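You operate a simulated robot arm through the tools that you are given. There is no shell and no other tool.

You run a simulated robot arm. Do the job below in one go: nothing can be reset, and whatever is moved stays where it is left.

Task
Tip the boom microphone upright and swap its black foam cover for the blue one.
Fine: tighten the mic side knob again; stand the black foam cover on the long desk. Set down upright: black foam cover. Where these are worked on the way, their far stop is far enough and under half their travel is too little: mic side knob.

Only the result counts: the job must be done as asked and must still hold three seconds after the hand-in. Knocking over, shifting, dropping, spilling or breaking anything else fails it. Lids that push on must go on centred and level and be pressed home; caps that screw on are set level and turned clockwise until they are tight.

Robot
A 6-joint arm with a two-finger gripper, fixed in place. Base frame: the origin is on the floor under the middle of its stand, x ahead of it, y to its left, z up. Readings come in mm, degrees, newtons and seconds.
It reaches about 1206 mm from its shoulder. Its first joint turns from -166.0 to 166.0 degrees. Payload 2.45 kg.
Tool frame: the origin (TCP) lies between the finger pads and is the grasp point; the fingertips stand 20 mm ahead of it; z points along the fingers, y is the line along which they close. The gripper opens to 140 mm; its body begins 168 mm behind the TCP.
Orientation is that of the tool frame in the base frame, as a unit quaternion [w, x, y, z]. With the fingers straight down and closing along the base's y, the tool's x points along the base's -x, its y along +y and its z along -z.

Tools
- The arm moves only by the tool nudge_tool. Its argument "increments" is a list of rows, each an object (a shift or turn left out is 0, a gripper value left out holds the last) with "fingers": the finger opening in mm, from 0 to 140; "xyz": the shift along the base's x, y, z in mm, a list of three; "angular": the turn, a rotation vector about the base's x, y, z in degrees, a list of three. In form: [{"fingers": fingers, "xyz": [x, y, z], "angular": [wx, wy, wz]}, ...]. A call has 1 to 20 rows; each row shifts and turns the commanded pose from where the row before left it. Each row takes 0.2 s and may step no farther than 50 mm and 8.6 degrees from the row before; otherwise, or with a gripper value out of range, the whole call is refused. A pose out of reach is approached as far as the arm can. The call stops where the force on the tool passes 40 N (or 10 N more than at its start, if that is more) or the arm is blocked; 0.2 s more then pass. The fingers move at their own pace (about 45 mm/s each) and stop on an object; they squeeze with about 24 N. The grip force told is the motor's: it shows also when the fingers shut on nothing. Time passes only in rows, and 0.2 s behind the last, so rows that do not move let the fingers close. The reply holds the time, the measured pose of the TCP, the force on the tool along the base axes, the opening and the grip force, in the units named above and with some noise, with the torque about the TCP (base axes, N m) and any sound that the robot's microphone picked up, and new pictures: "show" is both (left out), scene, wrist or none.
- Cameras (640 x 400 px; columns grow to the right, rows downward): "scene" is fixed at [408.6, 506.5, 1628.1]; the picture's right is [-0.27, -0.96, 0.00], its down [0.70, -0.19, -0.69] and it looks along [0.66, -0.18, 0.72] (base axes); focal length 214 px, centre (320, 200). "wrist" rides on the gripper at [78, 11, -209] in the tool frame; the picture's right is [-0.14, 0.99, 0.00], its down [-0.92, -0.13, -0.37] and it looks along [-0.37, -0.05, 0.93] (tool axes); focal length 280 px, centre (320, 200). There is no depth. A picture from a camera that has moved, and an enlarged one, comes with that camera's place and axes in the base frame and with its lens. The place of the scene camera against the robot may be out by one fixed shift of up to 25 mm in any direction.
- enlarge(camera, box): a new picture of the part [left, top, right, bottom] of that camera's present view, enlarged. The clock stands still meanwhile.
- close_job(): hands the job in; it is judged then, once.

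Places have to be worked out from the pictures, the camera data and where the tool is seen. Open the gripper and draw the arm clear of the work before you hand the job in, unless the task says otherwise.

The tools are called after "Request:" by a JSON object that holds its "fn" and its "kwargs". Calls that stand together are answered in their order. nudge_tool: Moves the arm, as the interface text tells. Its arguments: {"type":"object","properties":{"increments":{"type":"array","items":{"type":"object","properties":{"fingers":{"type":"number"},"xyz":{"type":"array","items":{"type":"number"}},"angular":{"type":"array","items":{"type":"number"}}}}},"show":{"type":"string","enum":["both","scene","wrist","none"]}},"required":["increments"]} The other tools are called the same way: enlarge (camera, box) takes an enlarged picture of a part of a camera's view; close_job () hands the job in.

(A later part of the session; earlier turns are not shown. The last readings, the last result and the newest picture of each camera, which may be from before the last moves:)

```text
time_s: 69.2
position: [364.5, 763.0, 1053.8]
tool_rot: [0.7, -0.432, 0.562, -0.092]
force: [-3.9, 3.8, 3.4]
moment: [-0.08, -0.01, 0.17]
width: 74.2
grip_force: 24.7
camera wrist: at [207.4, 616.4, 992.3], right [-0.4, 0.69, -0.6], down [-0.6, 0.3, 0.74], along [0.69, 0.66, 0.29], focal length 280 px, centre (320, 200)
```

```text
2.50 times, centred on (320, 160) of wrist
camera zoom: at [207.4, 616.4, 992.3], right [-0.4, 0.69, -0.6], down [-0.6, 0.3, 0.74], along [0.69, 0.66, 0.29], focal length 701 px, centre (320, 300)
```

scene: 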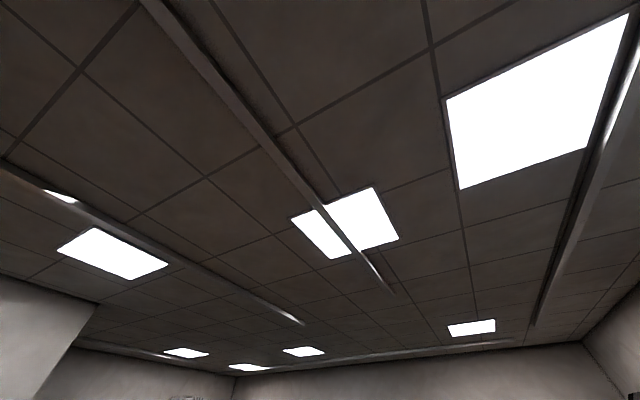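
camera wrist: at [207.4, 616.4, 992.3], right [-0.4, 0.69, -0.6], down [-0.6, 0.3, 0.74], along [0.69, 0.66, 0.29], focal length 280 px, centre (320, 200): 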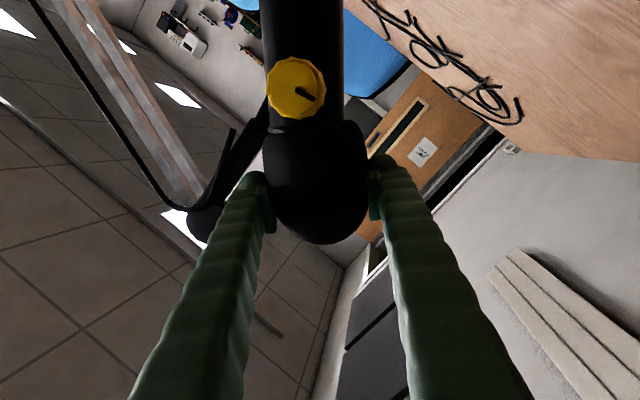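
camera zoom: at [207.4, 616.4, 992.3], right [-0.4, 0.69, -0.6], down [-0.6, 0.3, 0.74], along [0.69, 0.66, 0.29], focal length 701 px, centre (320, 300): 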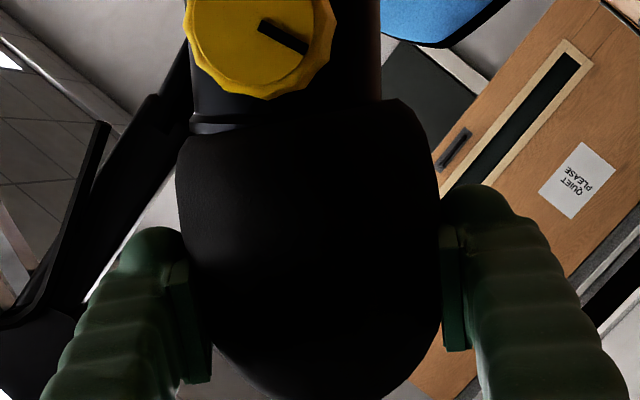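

The foam is gripped at 74 mm, 79 mm from the pivot. Now I'll rotate it about the pivot in small arc steps, starting with 10° to check the resistance.

Request:
{"fn": "nudge_tool", "kwargs": {"increments": [{"xyz": [1.22, -2.11, 2.47], "angular": [2.165, 1.25, 0]}, {"xyz": [1.22, -2.11, 2.47], "angular": [2.165, 1.25, 0]}, {"xyz": [1.32, -2.29, 2.25], "angular": [2.165, 1.25, 0]}, {"xyz": [1.32, -2.28, 2.25], "angular": [2.165, 1.25, 0]}, {"xyz": [0, 0, 0]}], "show": "wrist"}}

Request:
{"fn": "enlarge", "kwargs": {"camera": "wrist", "box": [200, 80, 440, 240]}}

```text
time_s: 70.5
position: [368.2, 753.0, 1061.9]
tool_rot: [0.705, -0.38, 0.598, -0.03]
force: [-1.3, 5.1, 6.0]
moment: [-0.1, -0.01, 0.25]
width: 74.0
grip_force: 23.9
camera wrist: at [206.8, 617.1, 993.7], right [-0.45, 0.77, -0.45], down [-0.53, 0.18, 0.83], along [0.72, 0.61, 0.33], focal length 280 px, centre (320, 200)
```

wrist: 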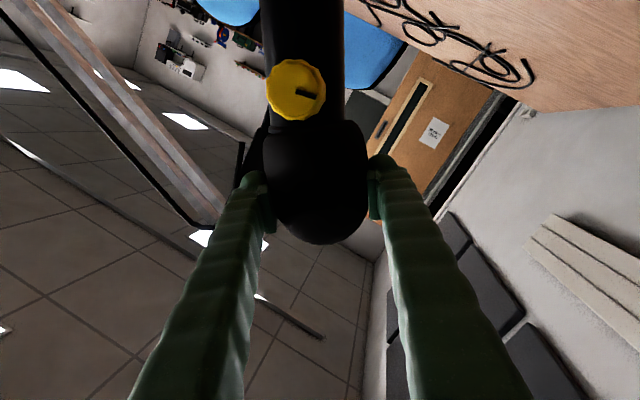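

```text
2.50 times, centred on (320, 160) of wrist
camera zoom: at [206.8, 617.1, 993.7], right [-0.45, 0.77, -0.45], down [-0.53, 0.18, 0.83], along [0.72, 0.61, 0.33], focal length 701 px, centre (320, 300)
```

zoom: 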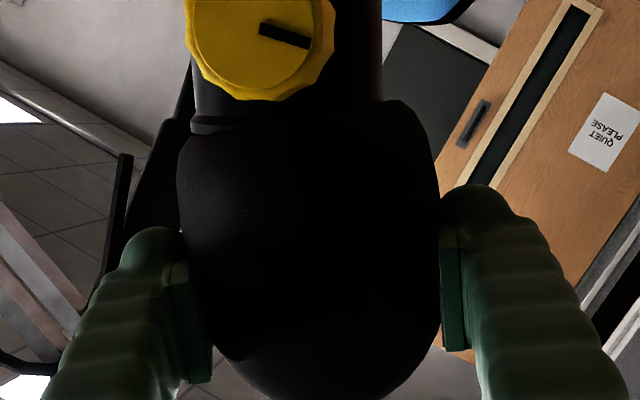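

The mic is turning with the gripper at only about 6 N, so the hinge is loose. I'll continue along the arc for the remaining 35°.

Request:
{"fn": "nudge_tool", "kwargs": {"increments": [{"xyz": [1.415, -2.45, 2.0], "angular": [2.165, 1.25, 0]}, {"xyz": [1.415, -2.45, 2.0], "angular": [2.165, 1.25, 0]}, {"xyz": [1.495, -2.59, 1.755], "angular": [2.165, 1.25, 0]}, {"xyz": [1.495, -2.59, 1.755], "angular": [2.165, 1.25, 0]}, {"xyz": [1.565, -2.71, 1.49], "angular": [2.165, 1.25, 0]}, {"xyz": [1.565, -2.71, 1.49], "angular": [2.165, 1.25, 0]}, {"xyz": [1.625, -2.815, 1.21], "angular": [2.165, 1.25, 0]}, {"xyz": [1.625, -2.815, 1.21], "angular": [2.165, 1.25, 0]}, {"xyz": [0, 0, 0]}], "show": "wrist"}}

```text
time_s: 72.5
position: [383.6, 732.2, 1075.6]
tool_rot: [0.7, -0.27, 0.654, 0.093]
force: [-1.4, -2.8, -7.4]
moment: [-0.16, 0.16, 0.07]
width: 73.9
grip_force: 24.5
camera wrist: at [206.6, 618.4, 997.4], right [-0.5, 0.86, -0.12], down [-0.37, -0.09, 0.92], along [0.78, 0.51, 0.36], focal length 280 px, centre (320, 200)
```

wrist: 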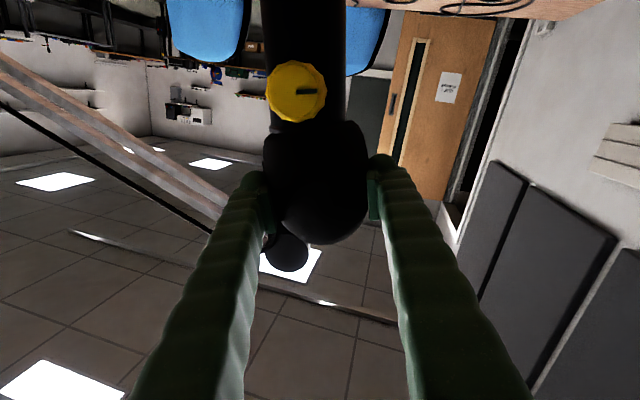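

30° of the tip is done smoothly. I'll finish the last 15°.

Request:
{"fn": "nudge_tool", "kwargs": {"increments": [{"xyz": [1.675, -2.895, 0.92], "angular": [2.165, 1.25, 0]}, {"xyz": [1.675, -2.895, 0.92], "angular": [2.165, 1.25, 0]}, {"xyz": [1.705, -2.955, 0.625], "angular": [2.165, 1.25, 0]}, {"xyz": [1.705, -2.955, 0.625], "angular": [2.165, 1.25, 0]}, {"xyz": [1.73, -2.99, 0.33], "angular": [2.165, 1.25, 0]}, {"xyz": [1.73, -2.99, 0.33], "angular": [2.165, 1.25, 0]}, {"xyz": [0, 0, 0]}], "show": "wrist"}}

Request:
{"fn": "enlarge", "kwargs": {"camera": "wrist", "box": [200, 40, 440, 260]}}

Request:
{"fn": "enlarge", "kwargs": {"camera": "wrist", "box": [0, 0, 640, 2]}}

```text
time_s: 74.0
position: [389.5, 715.0, 1080.3]
tool_rot: [0.683, -0.183, 0.683, 0.184]
force: [-4.2, 1.8, 7.9]
moment: [0.27, 0.31, 0.03]
width: 73.8
grip_force: 23.7
camera wrist: at [205.7, 618.0, 1002.2], right [-0.5, 0.86, 0.14], down [-0.25, -0.3, 0.92], along [0.83, 0.42, 0.36], focal length 280 px, centre (320, 200)
```

wrist: 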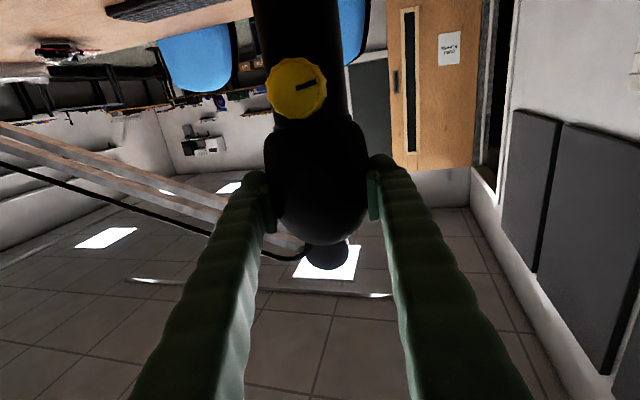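

```text
1.82 times, centred on (320, 150) of wrist
camera zoom: at [205.7, 618.0, 1002.2], right [-0.5, 0.86, 0.14], down [-0.25, -0.3, 0.92], along [0.83, 0.42, 0.36], focal length 510 px, centre (320, 291)
```

zoom: 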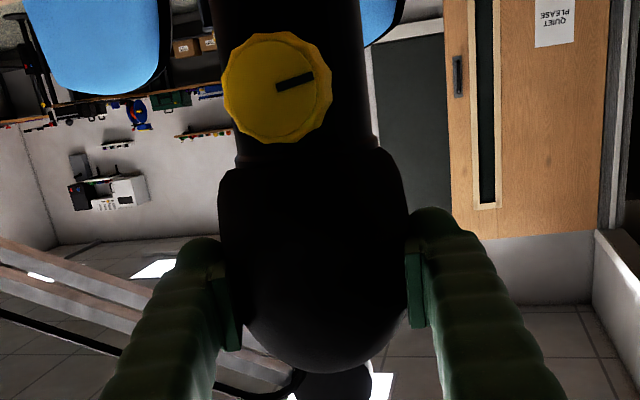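

```text
1.00 times, centred on (320, 1) of wrist (not enlarged: the box is as wide or as high as the picture)
camera zoom: at [205.7, 618.0, 1002.2], right [-0.5, 0.86, 0.14], down [-0.25, -0.3, 0.92], along [0.83, 0.42, 0.36], focal length 280 px, centre (320, 399)
```

zoom: 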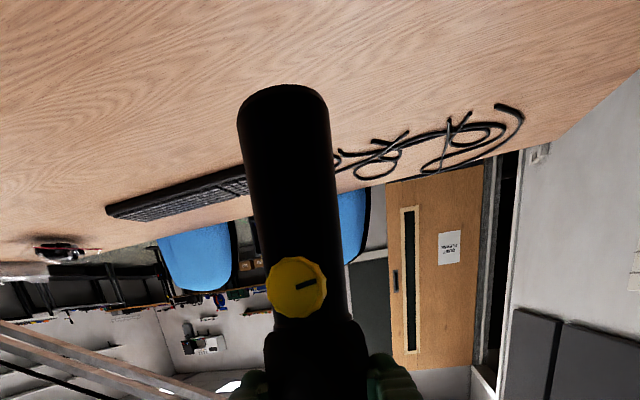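

The mic looks nearly vertical. I'll zoom in on its body edges to measure how upright it is before I let go.

Request:
{"fn": "enlarge", "kwargs": {"camera": "wrist", "box": [200, 0, 400, 2]}}

Request:
{"fn": "enlarge", "kwargs": {"camera": "wrist", "box": [200, 0, 400, 125]}}

```text
3.20 times, centred on (300, 1) of wrist
camera zoom: at [205.7, 618.0, 1002.2], right [-0.5, 0.86, 0.14], down [-0.25, -0.3, 0.92], along [0.83, 0.42, 0.36], focal length 897 px, centre (384, 837)
```

zoom: 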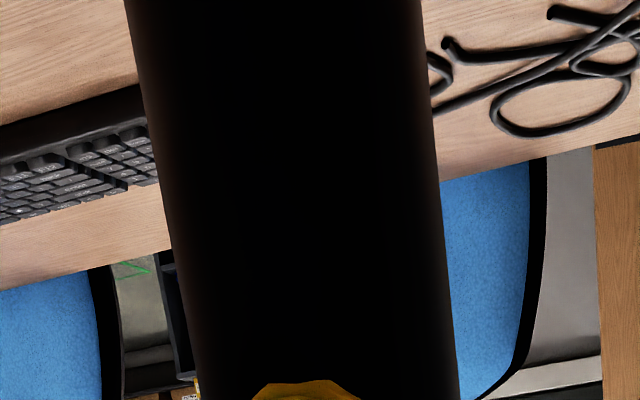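

```text
3.20 times, centred on (300, 62) of wrist
camera zoom: at [205.7, 618.0, 1002.2], right [-0.5, 0.86, 0.14], down [-0.25, -0.3, 0.92], along [0.83, 0.42, 0.36], focal length 897 px, centre (384, 640)
```

zoom: 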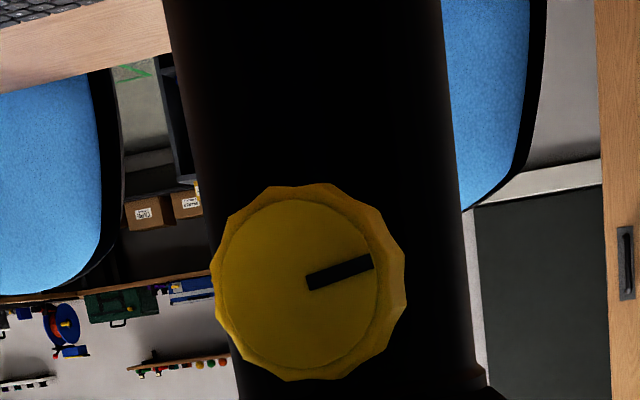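

The body edges match a true vertical within about 0.3°, so the mic is upright. I'll open the fingers, back straight out, and check that it stays.

Request:
{"fn": "nudge_tool", "kwargs": {"increments": [{"fingers": 84}, {"fingers": 100}, {"fingers": 112}, {"xyz": [0, 0, 0]}, {"xyz": [-20.8, -12, 0]}, {"xyz": [-26, -15, 0]}, {"xyz": [-34.6, -20, -10]}, {"xyz": [-34.6, -20, -20]}, {"xyz": [0, 0, -20]}, {"xyz": [0, 0, 0]}], "show": "wrist"}}

Request:
{"fn": "enlarge", "kwargs": {"camera": "wrist", "box": [220, 20, 420, 160]}}

```text
time_s: 76.2
position: [275.4, 648.0, 1027.7]
tool_rot: [0.683, -0.183, 0.683, 0.184]
force: [0.2, 0.3, -0.3]
moment: [-0.01, 0.02, -0.04]
width: 112.1
grip_force: 0.0
camera wrist: at [89.6, 551.1, 950.3], right [-0.5, 0.86, 0.14], down [-0.25, -0.3, 0.92], along [0.83, 0.42, 0.36], focal length 280 px, centre (320, 200)
```

wrist: 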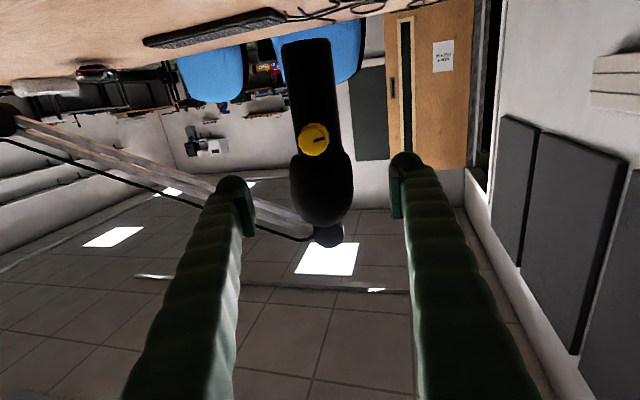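

```text
2.86 times, centred on (320, 90) of wrist
camera zoom: at [89.6, 551.1, 950.3], right [-0.5, 0.86, 0.14], down [-0.25, -0.3, 0.92], along [0.83, 0.42, 0.36], focal length 801 px, centre (320, 514)
```

zoom: 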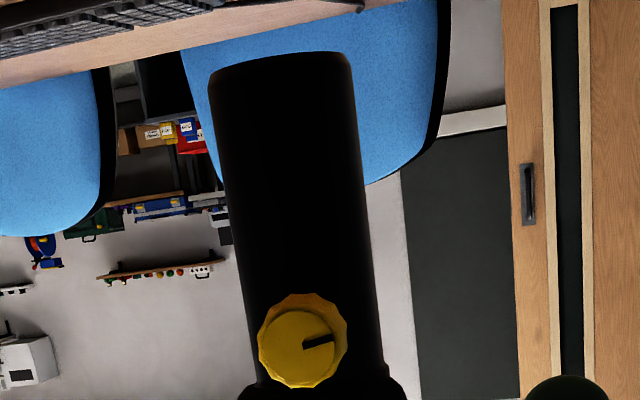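

The mic stays upright on its own. Now I'll tighten the knob: pre-roll the gripper 50° counter-clockwise and line up on the knob, so the clockwise turn stays clear of the foam above.

Request:
{"fn": "nudge_tool", "kwargs": {"increments": [{"fingers": 60, "xyz": [0, 0, -13.6], "angular": [-7.22, -4.17, 0]}, {"xyz": [0, 0, -13.6], "angular": [-7.22, -4.17, 0]}, {"angular": [-7.22, -4.17, 0]}, {"angular": [-7.22, -4.17, 0]}, {"angular": [-7.22, -4.17, 0]}, {"angular": [-7.22, -4.17, 0]}, {"xyz": [30.2, 15, 0]}, {"xyz": [30.3, 15.1, 0]}, {"xyz": [0, 0, 0]}], "show": "wrist"}}

Request:
{"fn": "enlarge", "kwargs": {"camera": "wrist", "box": [240, 120, 400, 220]}}

```text
time_s: 78.2
position: [335.4, 678.7, 1003.8]
tool_rot: [0.696, -0.455, 0.543, -0.122]
force: [-0.1, 0.1, 0.2]
moment: [0.01, 0.0, -0.01]
width: 60.0
grip_force: 0.0
camera wrist: at [182.3, 527.4, 945.4], right [-0.37, 0.64, -0.67], down [-0.63, 0.35, 0.69], along [0.68, 0.68, 0.27], focal length 280 px, centre (320, 200)
```

wrist: 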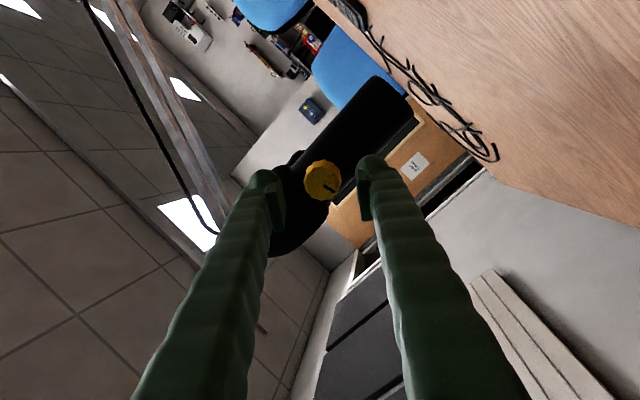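

```text
4.00 times, centred on (320, 170) of wrist
camera zoom: at [182.3, 527.4, 945.4], right [-0.37, 0.64, -0.67], down [-0.63, 0.35, 0.69], along [0.68, 0.68, 0.27], focal length 1122 px, centre (320, 320)
```

zoom: 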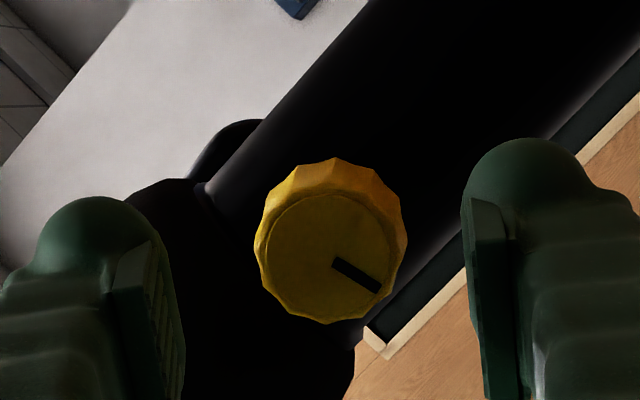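

The knob is centred within 2 mm. I'll drop 2.5 mm, advance 16 mm and close on it.

Request:
{"fn": "nudge_tool", "kwargs": {"increments": [{"xyz": [7, 3.8, -2.5]}, {"xyz": [7, 3.8, 0]}, {"xyz": [0, 0, 0]}, {"fingers": 22}, {"fingers": 22}, {"fingers": 22}, {"fingers": 22}], "show": "none"}}

Request:
{"fn": "enlarge", "kwargs": {"camera": "wrist", "box": [240, 120, 400, 220]}}

```text
time_s: 79.8
position: [350.4, 685.4, 999.6]
tool_rot: [0.695, -0.455, 0.543, -0.122]
force: [3.3, -0.4, 6.9]
moment: [0.05, -0.05, 0.02]
width: 30.6
grip_force: 44.7
```

```text
4.00 times, centred on (320, 170) of wrist
camera zoom: at [196.1, 534.9, 941.9], right [-0.37, 0.64, -0.67], down [-0.63, 0.35, 0.69], along [0.68, 0.68, 0.27], focal length 1122 px, centre (320, 320)
```

zoom: 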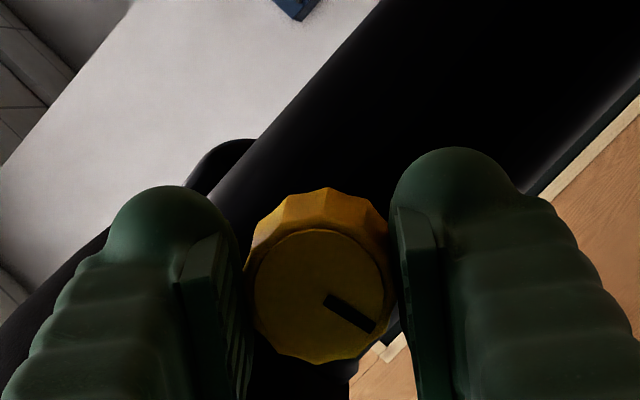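

Good grip with low side load. I'll turn clockwise 48° and check.

Request:
{"fn": "nudge_tool", "kwargs": {"increments": [{"angular": [6.93, 4.0, 0]}, {"angular": [6.93, 4.0, 0]}, {"angular": [6.93, 4.0, 0]}, {"angular": [6.93, 4.0, 0]}, {"angular": [6.93, 4.0, 0]}, {"angular": [6.93, 4.0, 0]}, {"xyz": [0, 0, 0]}], "show": "none"}}

Request:
{"fn": "enlarge", "kwargs": {"camera": "wrist", "box": [240, 120, 400, 220]}}

```text
time_s: 81.5
position: [349.9, 685.8, 998.5]
tool_rot: [0.685, -0.195, 0.68, 0.173]
force: [-6.4, 2.5, -11.9]
moment: [0.01, 0.05, 0.23]
width: 30.7
grip_force: 45.1
```

```text
4.00 times, centred on (320, 170) of wrist
camera zoom: at [165.4, 587.8, 921.6], right [-0.5, 0.86, 0.11], down [-0.27, -0.27, 0.92], along [0.82, 0.43, 0.37], focal length 1122 px, centre (320, 320)
```

zoom: 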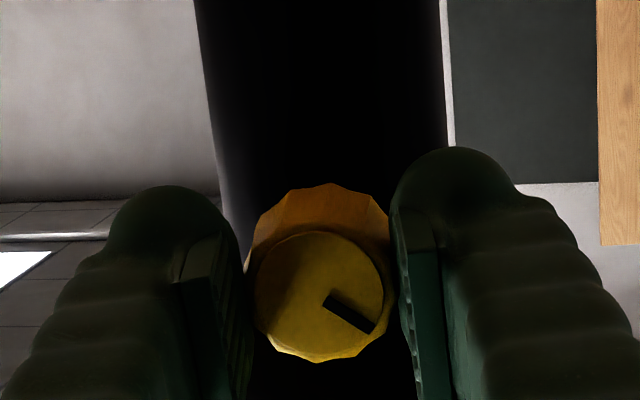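

The knob follows and the mic stays upright. I'll continue clockwise.

Request:
{"fn": "nudge_tool", "kwargs": {"increments": [{"xyz": [0, 0, -0.5], "angular": [6.93, 4.0, 0]}, {"angular": [6.93, 4.0, 0]}, {"angular": [6.93, 4.0, 0]}, {"angular": [6.93, 4.0, 0]}, {"angular": [6.93, 4.0, 0]}, {"xyz": [0, 0, 0]}], "show": "none"}}

Request:
{"fn": "enlarge", "kwargs": {"camera": "wrist", "box": [240, 120, 400, 220]}}

```text
time_s: 82.8
position: [349.1, 686.0, 997.9]
tool_rot: [0.585, 0.05, 0.705, 0.397]
force: [-4.3, 13.1, 12.4]
moment: [0.13, -0.22, 0.25]
width: 30.7
grip_force: 45.4
```

```text
4.00 times, centred on (320, 170) of wrist
camera zoom: at [140.4, 629.8, 944.7], right [-0.35, 0.6, 0.72], down [0.02, -0.76, 0.64], along [0.94, 0.24, 0.26], focal length 1122 px, centre (320, 320)
```

zoom: 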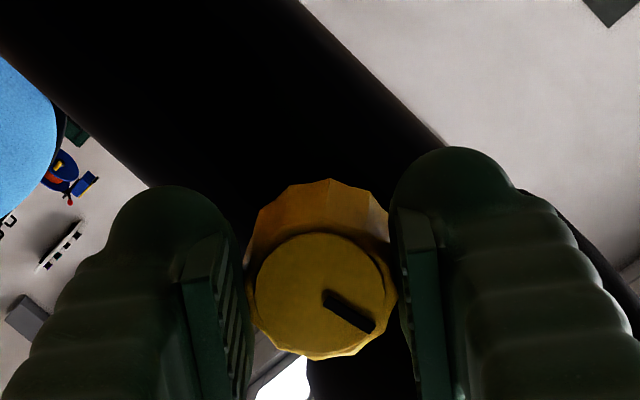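

88° back so far and still following. I'll continue until the torque shows the tight stop.

Request:
{"fn": "nudge_tool", "kwargs": {"increments": [{"xyz": [-0.3, 0.6, 0.5], "angular": [5.2, 3.0, 0]}, {"angular": [5.2, 3.0, 0]}, {"xyz": [0, 0, 0]}], "show": "none"}}

Request:
{"fn": "enlarge", "kwargs": {"camera": "wrist", "box": [240, 120, 400, 220]}}

```text
time_s: 83.7
position: [348.6, 686.2, 999.1]
tool_rot: [0.542, 0.123, 0.695, 0.456]
force: [-11.6, 5.6, 8.5]
moment: [-0.21, -0.46, 0.08]
width: 30.6
grip_force: 45.1
```

```text
4.00 times, centred on (320, 170) of wrist
camera zoom: at [135.3, 639.1, 957.5], right [-0.27, 0.46, 0.85], down [0.08, -0.87, 0.49], along [0.96, 0.2, 0.2], focal length 1122 px, centre (320, 320)
```

zoom: 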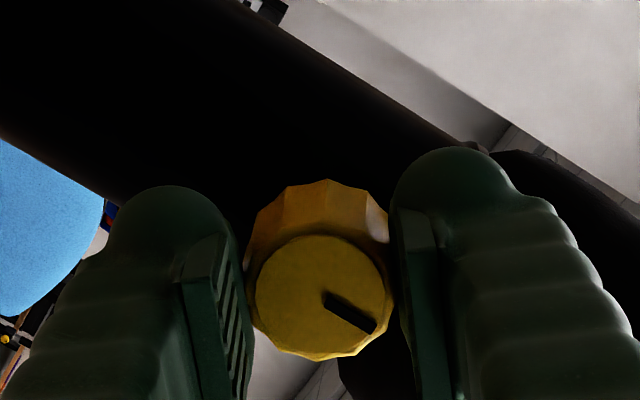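

Resisting torque has risen to 0.41 N·m, so this should be the tight stop. I'll add a little more clockwise to confirm and leave it fully tight.

Request:
{"fn": "nudge_tool", "kwargs": {"increments": [{"angular": [3.46, 2.0, 0]}, {"angular": [3.46, 2.0, 0]}, {"xyz": [0, 0, 0]}], "show": "none"}}

Request:
{"fn": "enlarge", "kwargs": {"camera": "wrist", "box": [240, 120, 400, 220]}}

```text
time_s: 84.5
position: [349.4, 687.2, 1000.3]
tool_rot: [0.508, 0.171, 0.685, 0.493]
force: [-11.8, 10.2, 12.4]
moment: [-0.1, -0.37, 0.22]
width: 30.4
grip_force: 45.2
```

```text
4.00 times, centred on (320, 170) of wrist
camera zoom: at [133.1, 643.5, 967.4], right [-0.21, 0.35, 0.91], down [0.11, -0.92, 0.38], along [0.97, 0.18, 0.15], focal length 1122 px, centre (320, 320)
```

zoom: 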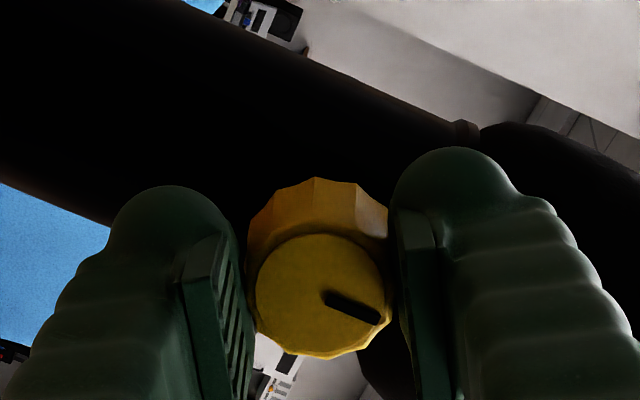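

The mark slipped against the fingers, so the knob is tight at its stop. I'll release, back off, roll upright and check the knob mark and the mic.

Request:
{"fn": "nudge_tool", "kwargs": {"increments": [{"fingers": 60}, {"fingers": 60}, {"xyz": [-26, -15, 0]}, {"xyz": [-34.6, -20, 0]}, {"xyz": [-17, -10, 0], "angular": [-7.2, -4.15, 0]}, {"angular": [-7.2, -4.15, 0]}, {"angular": [-7.2, -4.15, 0]}, {"angular": [-7.2, -4.15, 0]}, {"angular": [-7.2, -4.15, 0]}, {"angular": [-7.2, -4.15, 0]}, {"angular": [-7.0, -4.05, 0]}, {"xyz": [0, 0, 0]}], "show": "wrist"}}

Request:
{"fn": "enlarge", "kwargs": {"camera": "wrist", "box": [220, 60, 420, 200]}}

```text
time_s: 87.0
position: [271.7, 640.3, 998.9]
tool_rot: [0.682, -0.184, 0.683, 0.185]
force: [-0.8, 0.1, -0.8]
moment: [-0.01, 0.01, 0.0]
width: 60.0
grip_force: 0.0
camera wrist: at [86.3, 544.3, 921.6], right [-0.5, 0.86, 0.14], down [-0.25, -0.3, 0.92], along [0.83, 0.42, 0.36], focal length 280 px, centre (320, 200)
```

wrist: 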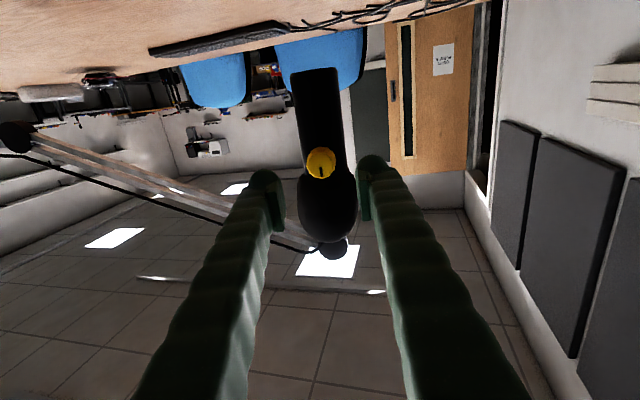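

```text
2.86 times, centred on (320, 130) of wrist
camera zoom: at [86.3, 544.3, 921.6], right [-0.5, 0.86, 0.14], down [-0.25, -0.3, 0.92], along [0.83, 0.42, 0.36], focal length 801 px, centre (320, 400)
```

zoom: 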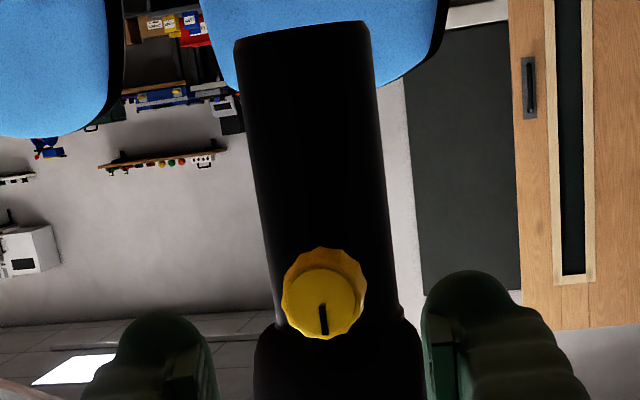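

The mark points up again exactly as at the start, and the mic is upright within about 0.6°. Next is the black cover: I'll raise and turn the tool to point down.

Request:
{"fn": "nudge_tool", "kwargs": {"increments": [{"fingers": 120, "xyz": [0, 0, 15], "angular": [-4.1, 7.1, 0]}, {"xyz": [0, 0, 15], "angular": [-4.1, 7.1, 0]}, {"xyz": [0, 0, 15], "angular": [-4.1, 7.1, 0]}, {"xyz": [0, 0, 15], "angular": [-4.1, 7.1, 0]}, {"xyz": [0, 0, 15], "angular": [-4.1, 7.1, 0]}, {"xyz": [0, 0, 15], "angular": [-4.1, 7.1, 0]}, {"xyz": [0, 0, 15], "angular": [-4.1, 7.1, 0]}, {"xyz": [0, 0, 15], "angular": [-4.1, 7.1, 0]}, {"xyz": [0, 0, 15], "angular": [-4.1, 7.1, 0]}, {"xyz": [0, 0, 15], "angular": [-4.1, 7.1, 0]}, {"xyz": [0, 0, 13], "angular": [-4.0, 6.9, 0]}, {"xyz": [0, 0, 0]}], "show": "wrist"}}

Request:
{"fn": "enlarge", "kwargs": {"camera": "wrist", "box": [260, 220, 400, 310]}}

```text
time_s: 89.7
position: [272.9, 642.0, 1162.8]
tool_rot: [-0.002, -0.257, 0.966, 0.002]
force: [-0.9, -0.1, 0.1]
moment: [0.01, -0.02, 0.02]
width: 120.1
grip_force: 0.1
camera wrist: at [201.0, 611.6, 1372.3], right [-0.37, 0.93, 0.0], down [0.86, 0.35, 0.37], along [0.34, 0.14, -0.93], focal length 280 px, centre (320, 200)
```

wrist: 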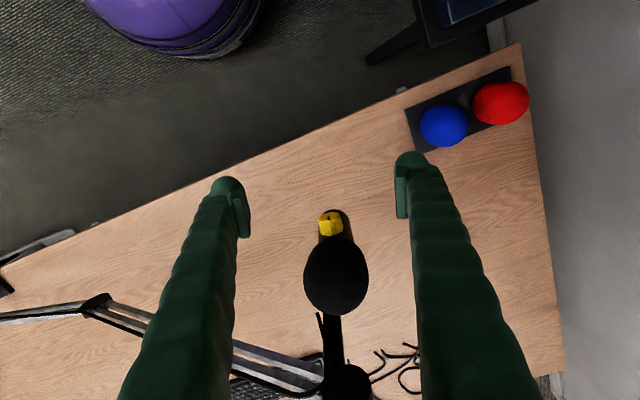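

```text
4.44 times, centred on (330, 265) of wrist
camera zoom: at [201.0, 611.6, 1372.3], right [-0.37, 0.93, 0.0], down [0.86, 0.35, 0.37], along [0.34, 0.14, -0.93], focal length 1246 px, centre (276, -89)
```

zoom: 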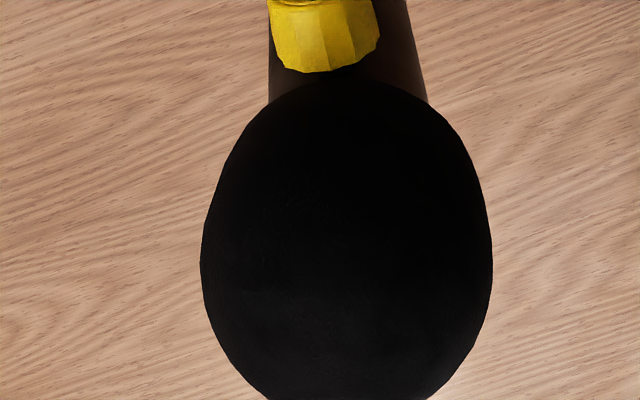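

I'll zoom out slightly on the foam to pin down its centre before descending over it.

Request:
{"fn": "enlarge", "kwargs": {"camera": "wrist", "box": [240, 195, 430, 325]}}

```text
3.08 times, centred on (335, 260) of wrist
camera zoom: at [201.0, 611.6, 1372.3], right [-0.37, 0.93, 0.0], down [0.86, 0.35, 0.37], along [0.34, 0.14, -0.93], focal length 863 px, centre (274, 15)
```

zoom: 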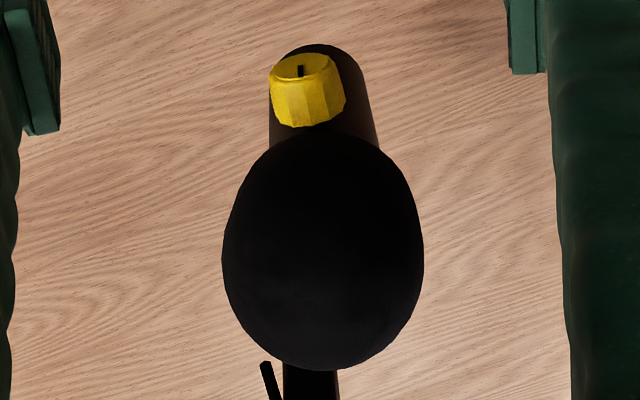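

The foam is centred near (396, 715.5) in plan. I'll move directly above it, with the fingertips just clearing its top, and stay inside reach.

Request:
{"fn": "nudge_tool", "kwargs": {"increments": [{"xyz": [30.8, 18.4, 3]}, {"xyz": [30.8, 18.4, 2]}, {"xyz": [30.8, 18.4, 0]}, {"xyz": [30.8, 18.3, 0]}, {"xyz": [0, 0, 0]}], "show": "wrist"}}

Request:
{"fn": "enlarge", "kwargs": {"camera": "wrist", "box": [220, 100, 420, 240]}}

```text
time_s: 90.8
position: [394.5, 714.6, 1168.9]
tool_rot: [0.0, -0.257, 0.966, 0.0]
force: [0.0, -0.9, -0.4]
moment: [0.01, -0.02, -0.05]
width: 120.1
grip_force: 0.1
camera wrist: at [322.1, 685.0, 1377.4], right [-0.37, 0.93, 0.0], down [0.86, 0.35, 0.37], along [0.34, 0.14, -0.93], focal length 280 px, centre (320, 200)
```

wrist: 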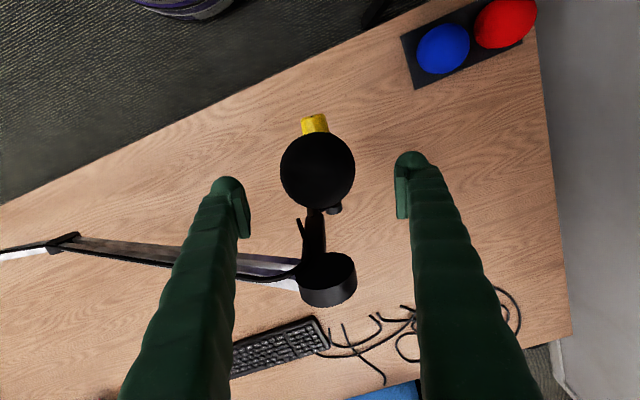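

```text
2.86 times, centred on (320, 170) of wrist
camera zoom: at [322.1, 685.0, 1377.4], right [-0.37, 0.93, 0.0], down [0.86, 0.35, 0.37], along [0.34, 0.14, -0.93], focal length 801 px, centre (320, 286)
```

zoom: 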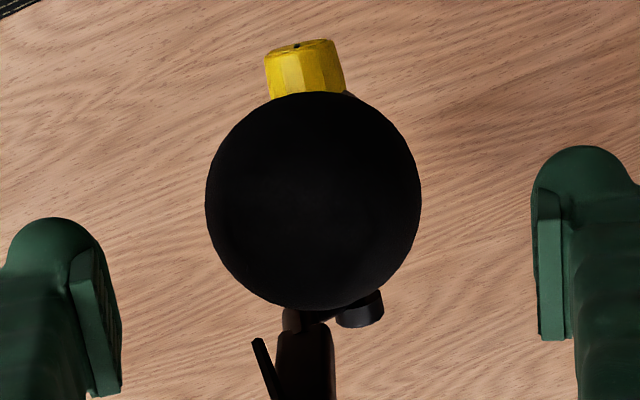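

From above, the foam is a 41 mm radius circle centred slightly off the tool axis. I'll correct that and descend until the fingertips are near the lower part of the foam.

Request:
{"fn": "nudge_tool", "kwargs": {"increments": [{"xyz": [4.8, -0.3, 0]}, {"xyz": [0, 0, -30]}, {"xyz": [0, 0, -30]}, {"xyz": [0, 0, -25]}, {"xyz": [0, 0, -16]}, {"xyz": [0, 0, 0]}], "show": "wrist"}}

Request:
{"fn": "enlarge", "kwargs": {"camera": "wrist", "box": [200, 80, 440, 260]}}

```text
time_s: 92.2
position: [399.7, 713.7, 1066.4]
tool_rot: [-0.001, -0.257, 0.966, 0.001]
force: [-0.7, -0.3, 1.0]
moment: [-0.01, -0.04, -0.01]
width: 119.9
grip_force: 0.0
camera wrist: at [328.1, 682.6, 1276.9], right [-0.37, 0.93, 0.0], down [0.86, 0.35, 0.37], along [0.34, 0.14, -0.93], focal length 280 px, centre (320, 200)
```

wrist: 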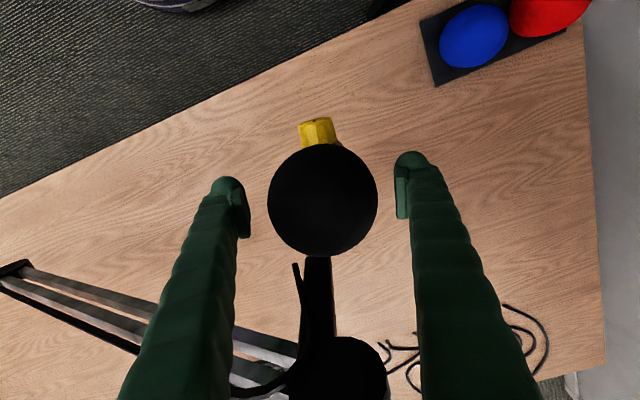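

```text
2.22 times, centred on (320, 170) of wrist
camera zoom: at [328.1, 682.6, 1276.9], right [-0.37, 0.93, 0.0], down [0.86, 0.35, 0.37], along [0.34, 0.14, -0.93], focal length 623 px, centre (320, 267)
```

zoom: 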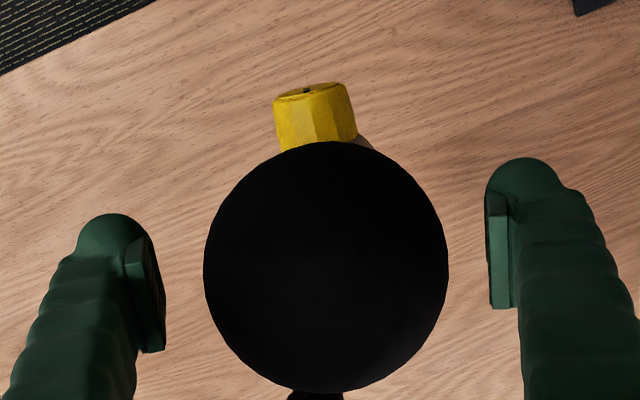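

The foam is centred between the pads. I'll close on it and check the grip.

Request:
{"fn": "nudge_tool", "kwargs": {"increments": [{"fingers": 60}, {"fingers": 60}, {"fingers": 60}, {"fingers": 60}, {"fingers": 60}], "show": "wrist"}}

```text
time_s: 93.5
position: [400.1, 713.3, 1067.2]
tool_rot: [0.0, -0.257, 0.966, 0.001]
force: [0.2, 0.8, 0.8]
moment: [0.0, 0.02, 0.0]
width: 82.1
grip_force: 24.9
camera wrist: at [328.0, 682.6, 1277.1], right [-0.37, 0.93, 0.0], down [0.86, 0.35, 0.37], along [0.34, 0.14, -0.93], focal length 280 px, centre (320, 200)
```

wrist: 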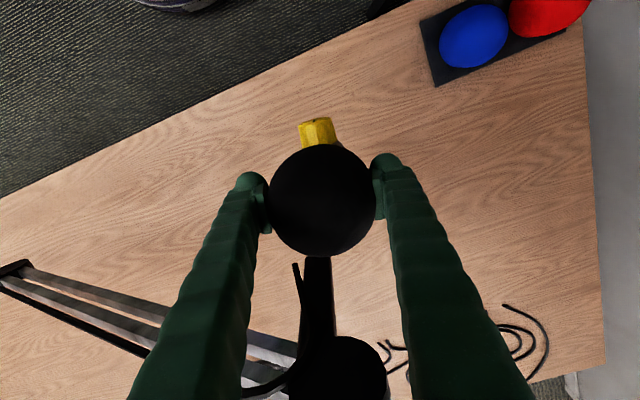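

Gripped at 82 mm with almost no side load. I'll pull straight up slowly and watch the force.

Request:
{"fn": "nudge_tool", "kwargs": {"increments": [{"xyz": [0, 0, 4]}, {"xyz": [0, 0, 4]}, {"xyz": [0, 0, 4]}, {"xyz": [0, 0, 0]}], "show": "wrist"}}

```text
time_s: 94.5
position: [400.9, 713.4, 1079.3]
tool_rot: [-0.001, -0.257, 0.966, 0.001]
force: [0.7, -0.4, 0.1]
moment: [0.0, 0.03, -0.01]
width: 81.9
grip_force: 23.6
camera wrist: at [327.8, 683.8, 1288.4], right [-0.37, 0.93, 0.0], down [0.86, 0.35, 0.37], along [0.34, 0.14, -0.93], focal length 280 px, centre (320, 200)
```

wrist: 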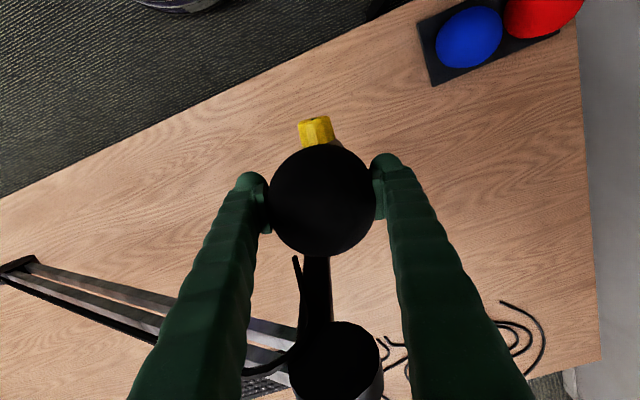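

It slides off easily with almost no force. I'll continue straight up another 90 mm to clear the mic head.

Request:
{"fn": "nudge_tool", "kwargs": {"increments": [{"xyz": [0, 0, 10]}, {"xyz": [0, 0, 10]}, {"xyz": [0, 0, 10]}, {"xyz": [0, 0, 10]}, {"xyz": [0, 0, 10]}, {"xyz": [0, 0, 10]}, {"xyz": [0, 0, 10]}, {"xyz": [0, 0, 10]}, {"xyz": [0, 0, 10]}, {"xyz": [0, 0, 0]}], "show": "wrist"}}

```text
time_s: 96.7
position: [400.0, 713.9, 1167.6]
tool_rot: [0.0, -0.256, 0.967, 0.001]
force: [0.5, -0.5, -0.6]
moment: [-0.04, 0.0, -0.03]
width: 81.8
grip_force: 24.3
camera wrist: at [328.0, 683.1, 1377.7], right [-0.37, 0.93, 0.0], down [0.86, 0.35, 0.37], along [0.34, 0.14, -0.93], focal length 280 px, centre (320, 200)
```

wrist: 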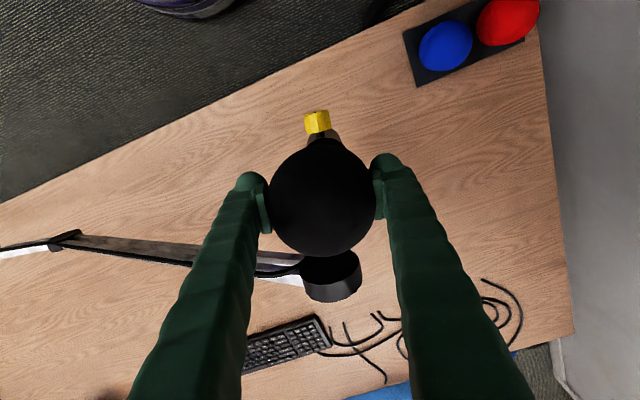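

The cover is up 100 mm with no load. I'll raise 8 mm more, then back away toward −k in small steps, checking that nothing snags on the head.

Request:
{"fn": "nudge_tool", "kwargs": {"increments": [{"xyz": [0, 0, 8]}, {"xyz": [-8.7, -5, 0]}, {"xyz": [-8.7, -5, 0]}, {"xyz": [-17.3, -10, 0]}, {"xyz": [-17.3, -10, 0]}, {"xyz": [-26, -15, 0]}, {"xyz": [-26, -15, 0]}, {"xyz": [0, 0, 0]}], "show": "wrist"}}

Request:
{"fn": "enlarge", "kwargs": {"camera": "wrist", "box": [240, 200, 440, 340]}}

```text
time_s: 98.5
position: [294.4, 652.9, 1176.2]
tool_rot: [0.001, -0.257, 0.966, 0.001]
force: [-0.7, -0.2, -0.7]
moment: [-0.01, -0.05, 0.0]
width: 81.7
grip_force: 24.0
camera wrist: at [222.5, 623.2, 1386.0], right [-0.37, 0.93, 0.0], down [0.86, 0.35, 0.37], along [0.34, 0.14, -0.93], focal length 280 px, centre (320, 200)
```

wrist: 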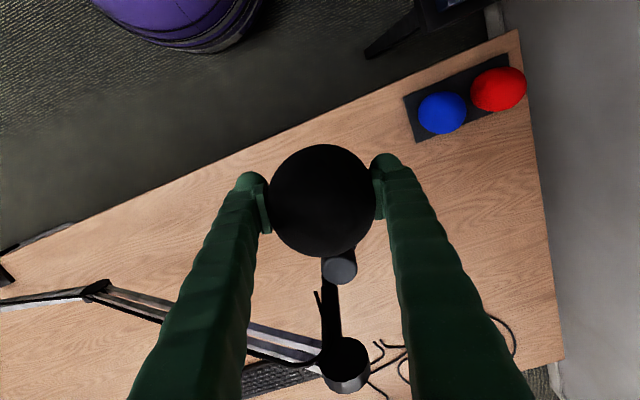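

```text
2.86 times, centred on (340, 270) of wrist
camera zoom: at [222.5, 623.2, 1386.0], right [-0.37, 0.93, 0.0], down [0.86, 0.35, 0.37], along [0.34, 0.14, -0.93], focal length 801 px, centre (263, 0)
```

zoom: 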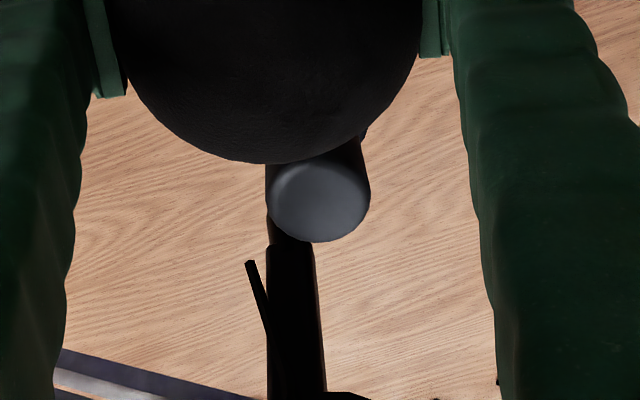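

The bare mic head is visible, and the black cover is free in the gripper. I'll set it down on a clear patch of desk near (285, 806), first lowering here because the arm can't reach that far out at this height.

Request:
{"fn": "nudge_tool", "kwargs": {"increments": [{"xyz": [-17, -10, -20]}, {"xyz": [0, 0, -40]}, {"xyz": [0, 0, -40]}, {"xyz": [0, 0, -40]}, {"xyz": [2, 40, -20]}, {"xyz": [2, 40, -20]}, {"xyz": [2, 40, -20]}, {"xyz": [2, 42, -20]}, {"xyz": [0, 0, 0]}], "show": "wrist"}}

```text
time_s: 100.5
position: [287.5, 806.1, 959.5]
tool_rot: [0.0, -0.257, 0.967, 0.001]
force: [-0.6, 0.6, -0.9]
moment: [-0.03, -0.02, 0.04]
width: 81.5
grip_force: 24.3
camera wrist: at [215.0, 775.5, 1168.4], right [-0.37, 0.93, 0.0], down [0.86, 0.35, 0.37], along [0.34, 0.14, -0.93], focal length 280 px, centre (320, 200)
```

wrist: 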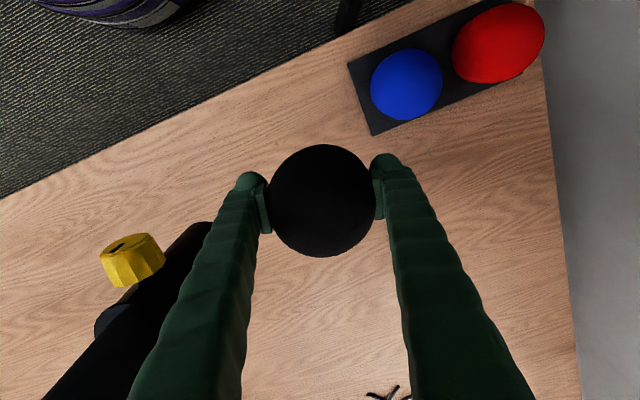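

The spot below is clear. I'll descend quickly at first, then slowly until I feel the desk.

Request:
{"fn": "nudge_tool", "kwargs": {"increments": [{"xyz": [0, 0, -40]}, {"xyz": [0, 0, -40]}, {"xyz": [0, 0, -40]}, {"xyz": [0, 0, -35]}, {"xyz": [0, 0, -20]}, {"xyz": [0, 0, 0]}], "show": "wrist"}}

```text
time_s: 101.8
position: [288.2, 807.9, 781.4]
tool_rot: [0.0, -0.257, 0.966, 0.0]
force: [0.4, 0.4, 0.4]
moment: [0.01, -0.03, 0.02]
width: 81.6
grip_force: 24.0
camera wrist: at [216.4, 776.2, 990.8], right [-0.37, 0.93, 0.0], down [0.86, 0.35, 0.37], along [0.34, 0.14, -0.93], focal length 280 px, centre (320, 200)
```

wrist: 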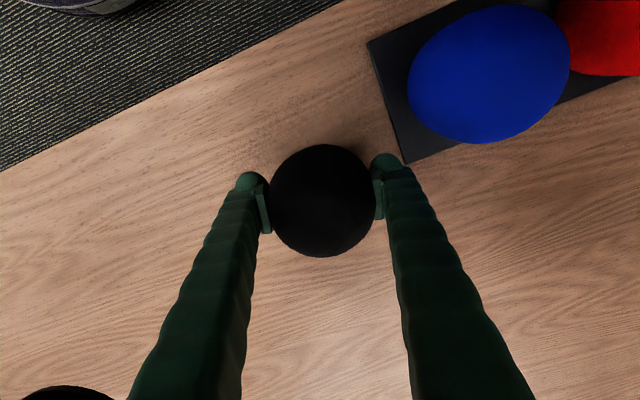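

Close to the desk now. I'll lower in 4 mm steps and stop at first contact.

Request:
{"fn": "nudge_tool", "kwargs": {"increments": [{"xyz": [0, 0, -4]}, {"xyz": [0, 0, -4]}, {"xyz": [0, 0, -4]}, {"xyz": [0, 0, 0]}], "show": "none"}}

```text
time_s: 102.8
position: [287.2, 805.4, 770.0]
tool_rot: [-0.001, -0.257, 0.966, 0.001]
force: [4.6, 12.6, 30.3]
moment: [-0.31, 0.26, -0.13]
width: 80.9
grip_force: 23.4
```

Contact: 30 N upward at z=770. I'll ease up 2 mm to unload before opening.

Request:
{"fn": "nudge_tool", "kwargs": {"increments": [{"xyz": [0, 0, 1.5]}, {"xyz": [0, 0, 0]}], "show": "none"}}

```text
time_s: 103.5
position: [288.2, 804.8, 770.1]
tool_rot: [-0.002, -0.257, 0.966, 0.0]
force: [0.1, 0.6, -0.6]
moment: [0.01, 0.01, -0.01]
width: 80.6
grip_force: 24.0
```

Unloaded. I'll lower 0.6 mm to seat it lightly, then open the fingers slowly.

Request:
{"fn": "nudge_tool", "kwargs": {"increments": [{"xyz": [0, 0, -0.7]}, {"xyz": [0, 0, 0]}, {"fingers": 84}, {"fingers": 88}, {"fingers": 94}, {"fingers": 100}, {"fingers": 106}, {"xyz": [0, 0, 0]}], "show": "wrist"}}

```text
time_s: 105.2
position: [288.7, 806.0, 770.6]
tool_rot: [0.0, -0.257, 0.966, 0.0]
force: [-0.1, -1.0, -0.1]
moment: [0.04, -0.02, 0.0]
width: 105.9
grip_force: 0.0
camera wrist: at [215.0, 775.9, 979.4], right [-0.37, 0.93, 0.0], down [0.86, 0.35, 0.37], along [0.34, 0.14, -0.93], focal length 280 px, centre (320, 200)
```

wrist: 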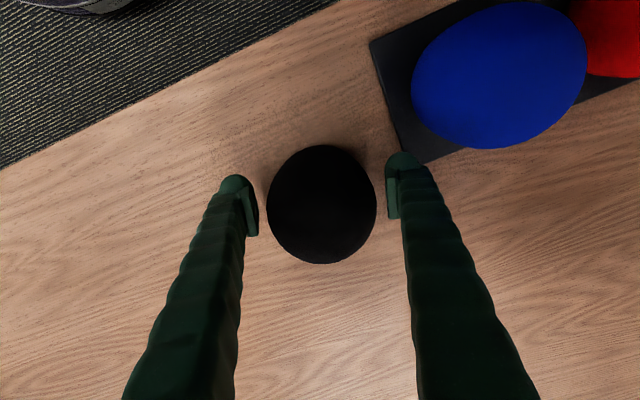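

The cover stands free. I'll rise straight up and check that it's upright.

Request:
{"fn": "nudge_tool", "kwargs": {"increments": [{"xyz": [0, 0, 20]}, {"xyz": [0, 0, 35]}, {"xyz": [0, 0, 40]}, {"xyz": [0, 0, 40]}, {"xyz": [0, 0, 0]}], "show": "wrist"}}

Request:
{"fn": "enlarge", "kwargs": {"camera": "wrist", "box": [220, 90, 420, 230]}}

```text
time_s: 106.5
position: [284.4, 806.1, 907.3]
tool_rot: [-0.001, -0.257, 0.966, 0.001]
force: [0.5, 0.3, 0.5]
moment: [0.0, 0.01, -0.01]
width: 106.2
grip_force: 0.0
camera wrist: at [212.8, 775.5, 1116.6], right [-0.37, 0.93, 0.0], down [0.86, 0.35, 0.37], along [0.34, 0.14, -0.93], focal length 280 px, centre (320, 200)
```

wrist: 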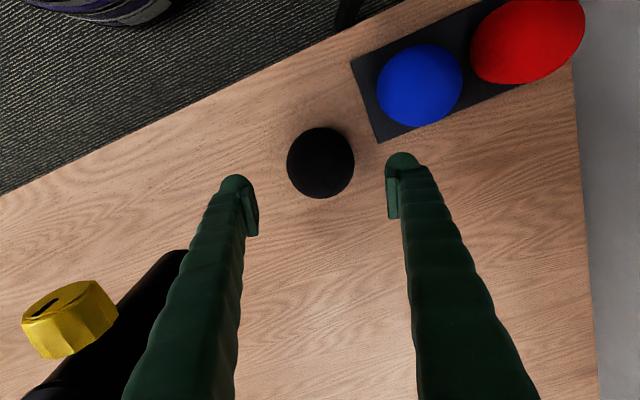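

```text
2.86 times, centred on (320, 160) of wrist
camera zoom: at [212.8, 775.5, 1116.6], right [-0.37, 0.93, 0.0], down [0.86, 0.35, 0.37], along [0.34, 0.14, -0.93], focal length 801 px, centre (320, 314)
```

zoom: 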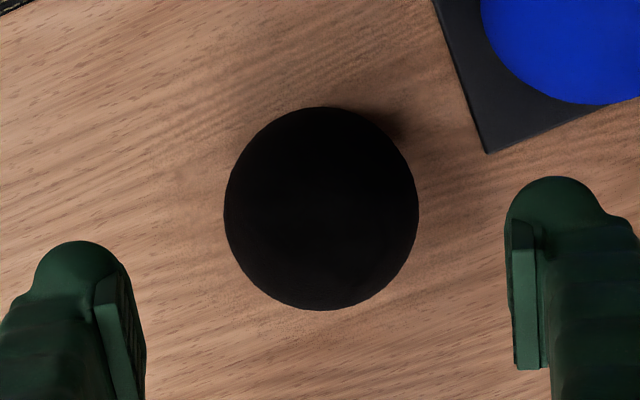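

The black cover stands on the desk with a round outline from above, as an upright one should. Next is the blue cover near (173, 872): I'll turn the gripper so it closes across the tray, away from the red one, and move above it.

Request:
{"fn": "nudge_tool", "kwargs": {"increments": [{"fingers": 124, "xyz": [-12, 7, 8], "angular": [0, 0, -8.33]}, {"xyz": [-12, 7, 8], "angular": [0, 0, -8.33]}, {"xyz": [-12, 7, 8], "angular": [0, 0, -8.33]}, {"xyz": [-12, 7, 8], "angular": [0, 0, -8.33]}, {"xyz": [-12, 7, 8], "angular": [0, 0, -8.33]}, {"xyz": [-12, 8, 8], "angular": [0, 0, -8.33]}, {"xyz": [-13, 8, 5], "angular": [0, 0, -8.33]}, {"xyz": [-13, 8, 0], "angular": [0, 0, -8.33]}, {"xyz": [-13, 7, 0], "angular": [0, 0, -8.36]}, {"xyz": [0, 0, 0]}], "show": "wrist"}}

Request:
{"fn": "enlarge", "kwargs": {"camera": "wrist", "box": [200, 80, 440, 240]}}

```text
time_s: 108.7
position: [175.9, 872.9, 957.7]
tool_rot: [0.001, 0.385, 0.923, 0.001]
force: [0.3, 0.1, -0.7]
moment: [-0.03, -0.01, -0.01]
width: 123.9
grip_force: 0.1
camera wrist: at [128.4, 934.7, 1168.0], right [0.8, 0.6, 0.0], down [0.56, -0.74, 0.37], along [0.22, -0.29, -0.93], focal length 280 px, centre (320, 200)
```

wrist: 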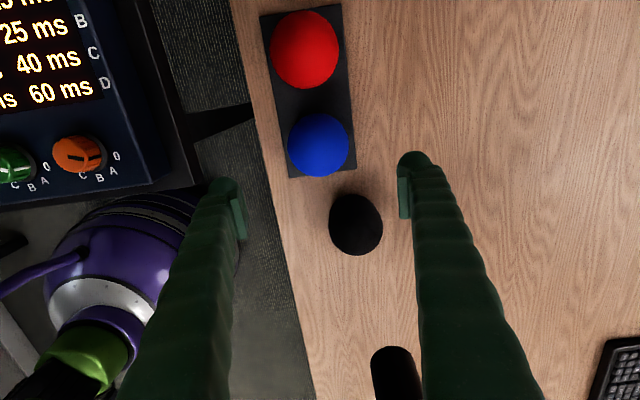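

```text
2.50 times, centred on (320, 160) of wrist
camera zoom: at [128.4, 934.7, 1168.0], right [0.8, 0.6, 0.0], down [0.56, -0.74, 0.37], along [0.22, -0.29, -0.93], focal length 701 px, centre (320, 300)
```

zoom: 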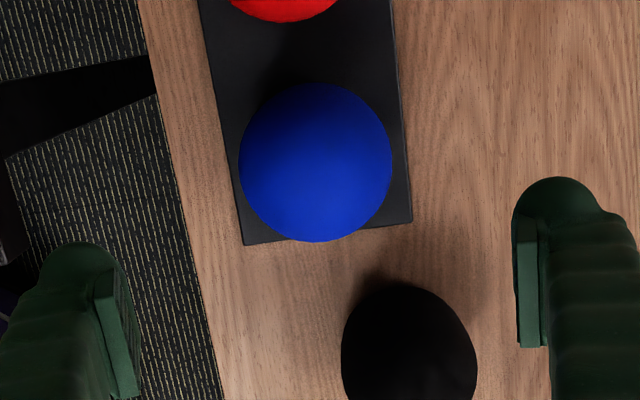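

The blue cover is almost under the tool. I'll shift (−5.6, +1.5) mm, lower to just above it and measure again.

Request:
{"fn": "nudge_tool", "kwargs": {"increments": [{"xyz": [-5.6, 1.5, -30]}, {"xyz": [0, 0, -35]}, {"xyz": [0, 0, -30]}, {"xyz": [0, 0, 0]}], "show": "wrist"}}

Request:
{"fn": "enlarge", "kwargs": {"camera": "wrist", "box": [200, 80, 440, 240]}}

```text
time_s: 109.7
position: [170.2, 872.2, 864.1]
tool_rot: [0.001, 0.384, 0.923, 0.001]
force: [-0.4, 0.1, -0.9]
moment: [-0.02, -0.02, 0.0]
width: 124.1
grip_force: 0.1
camera wrist: at [122.6, 934.8, 1072.9], right [0.8, 0.6, 0.0], down [0.56, -0.74, 0.37], along [0.22, -0.29, -0.93], focal length 280 px, centre (320, 200)
```

wrist: 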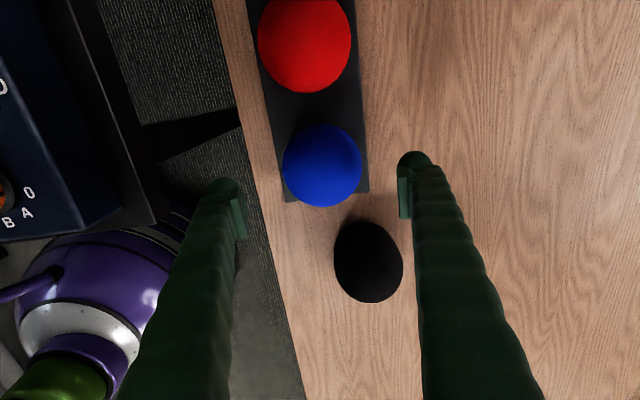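

```text
2.50 times, centred on (320, 160) of wrist
camera zoom: at [122.6, 934.8, 1072.9], right [0.8, 0.6, 0.0], down [0.56, -0.74, 0.37], along [0.22, -0.29, -0.93], focal length 701 px, centre (320, 300)
```

zoom: 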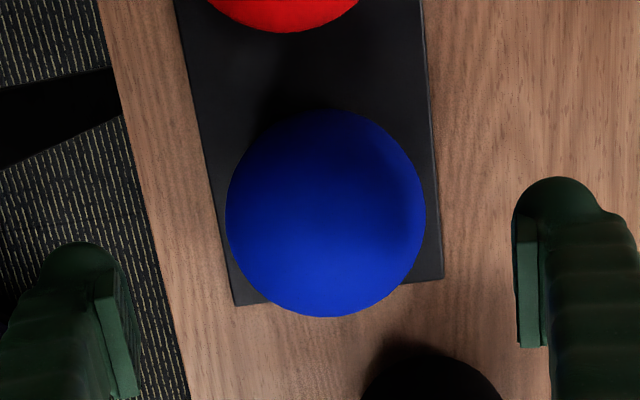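

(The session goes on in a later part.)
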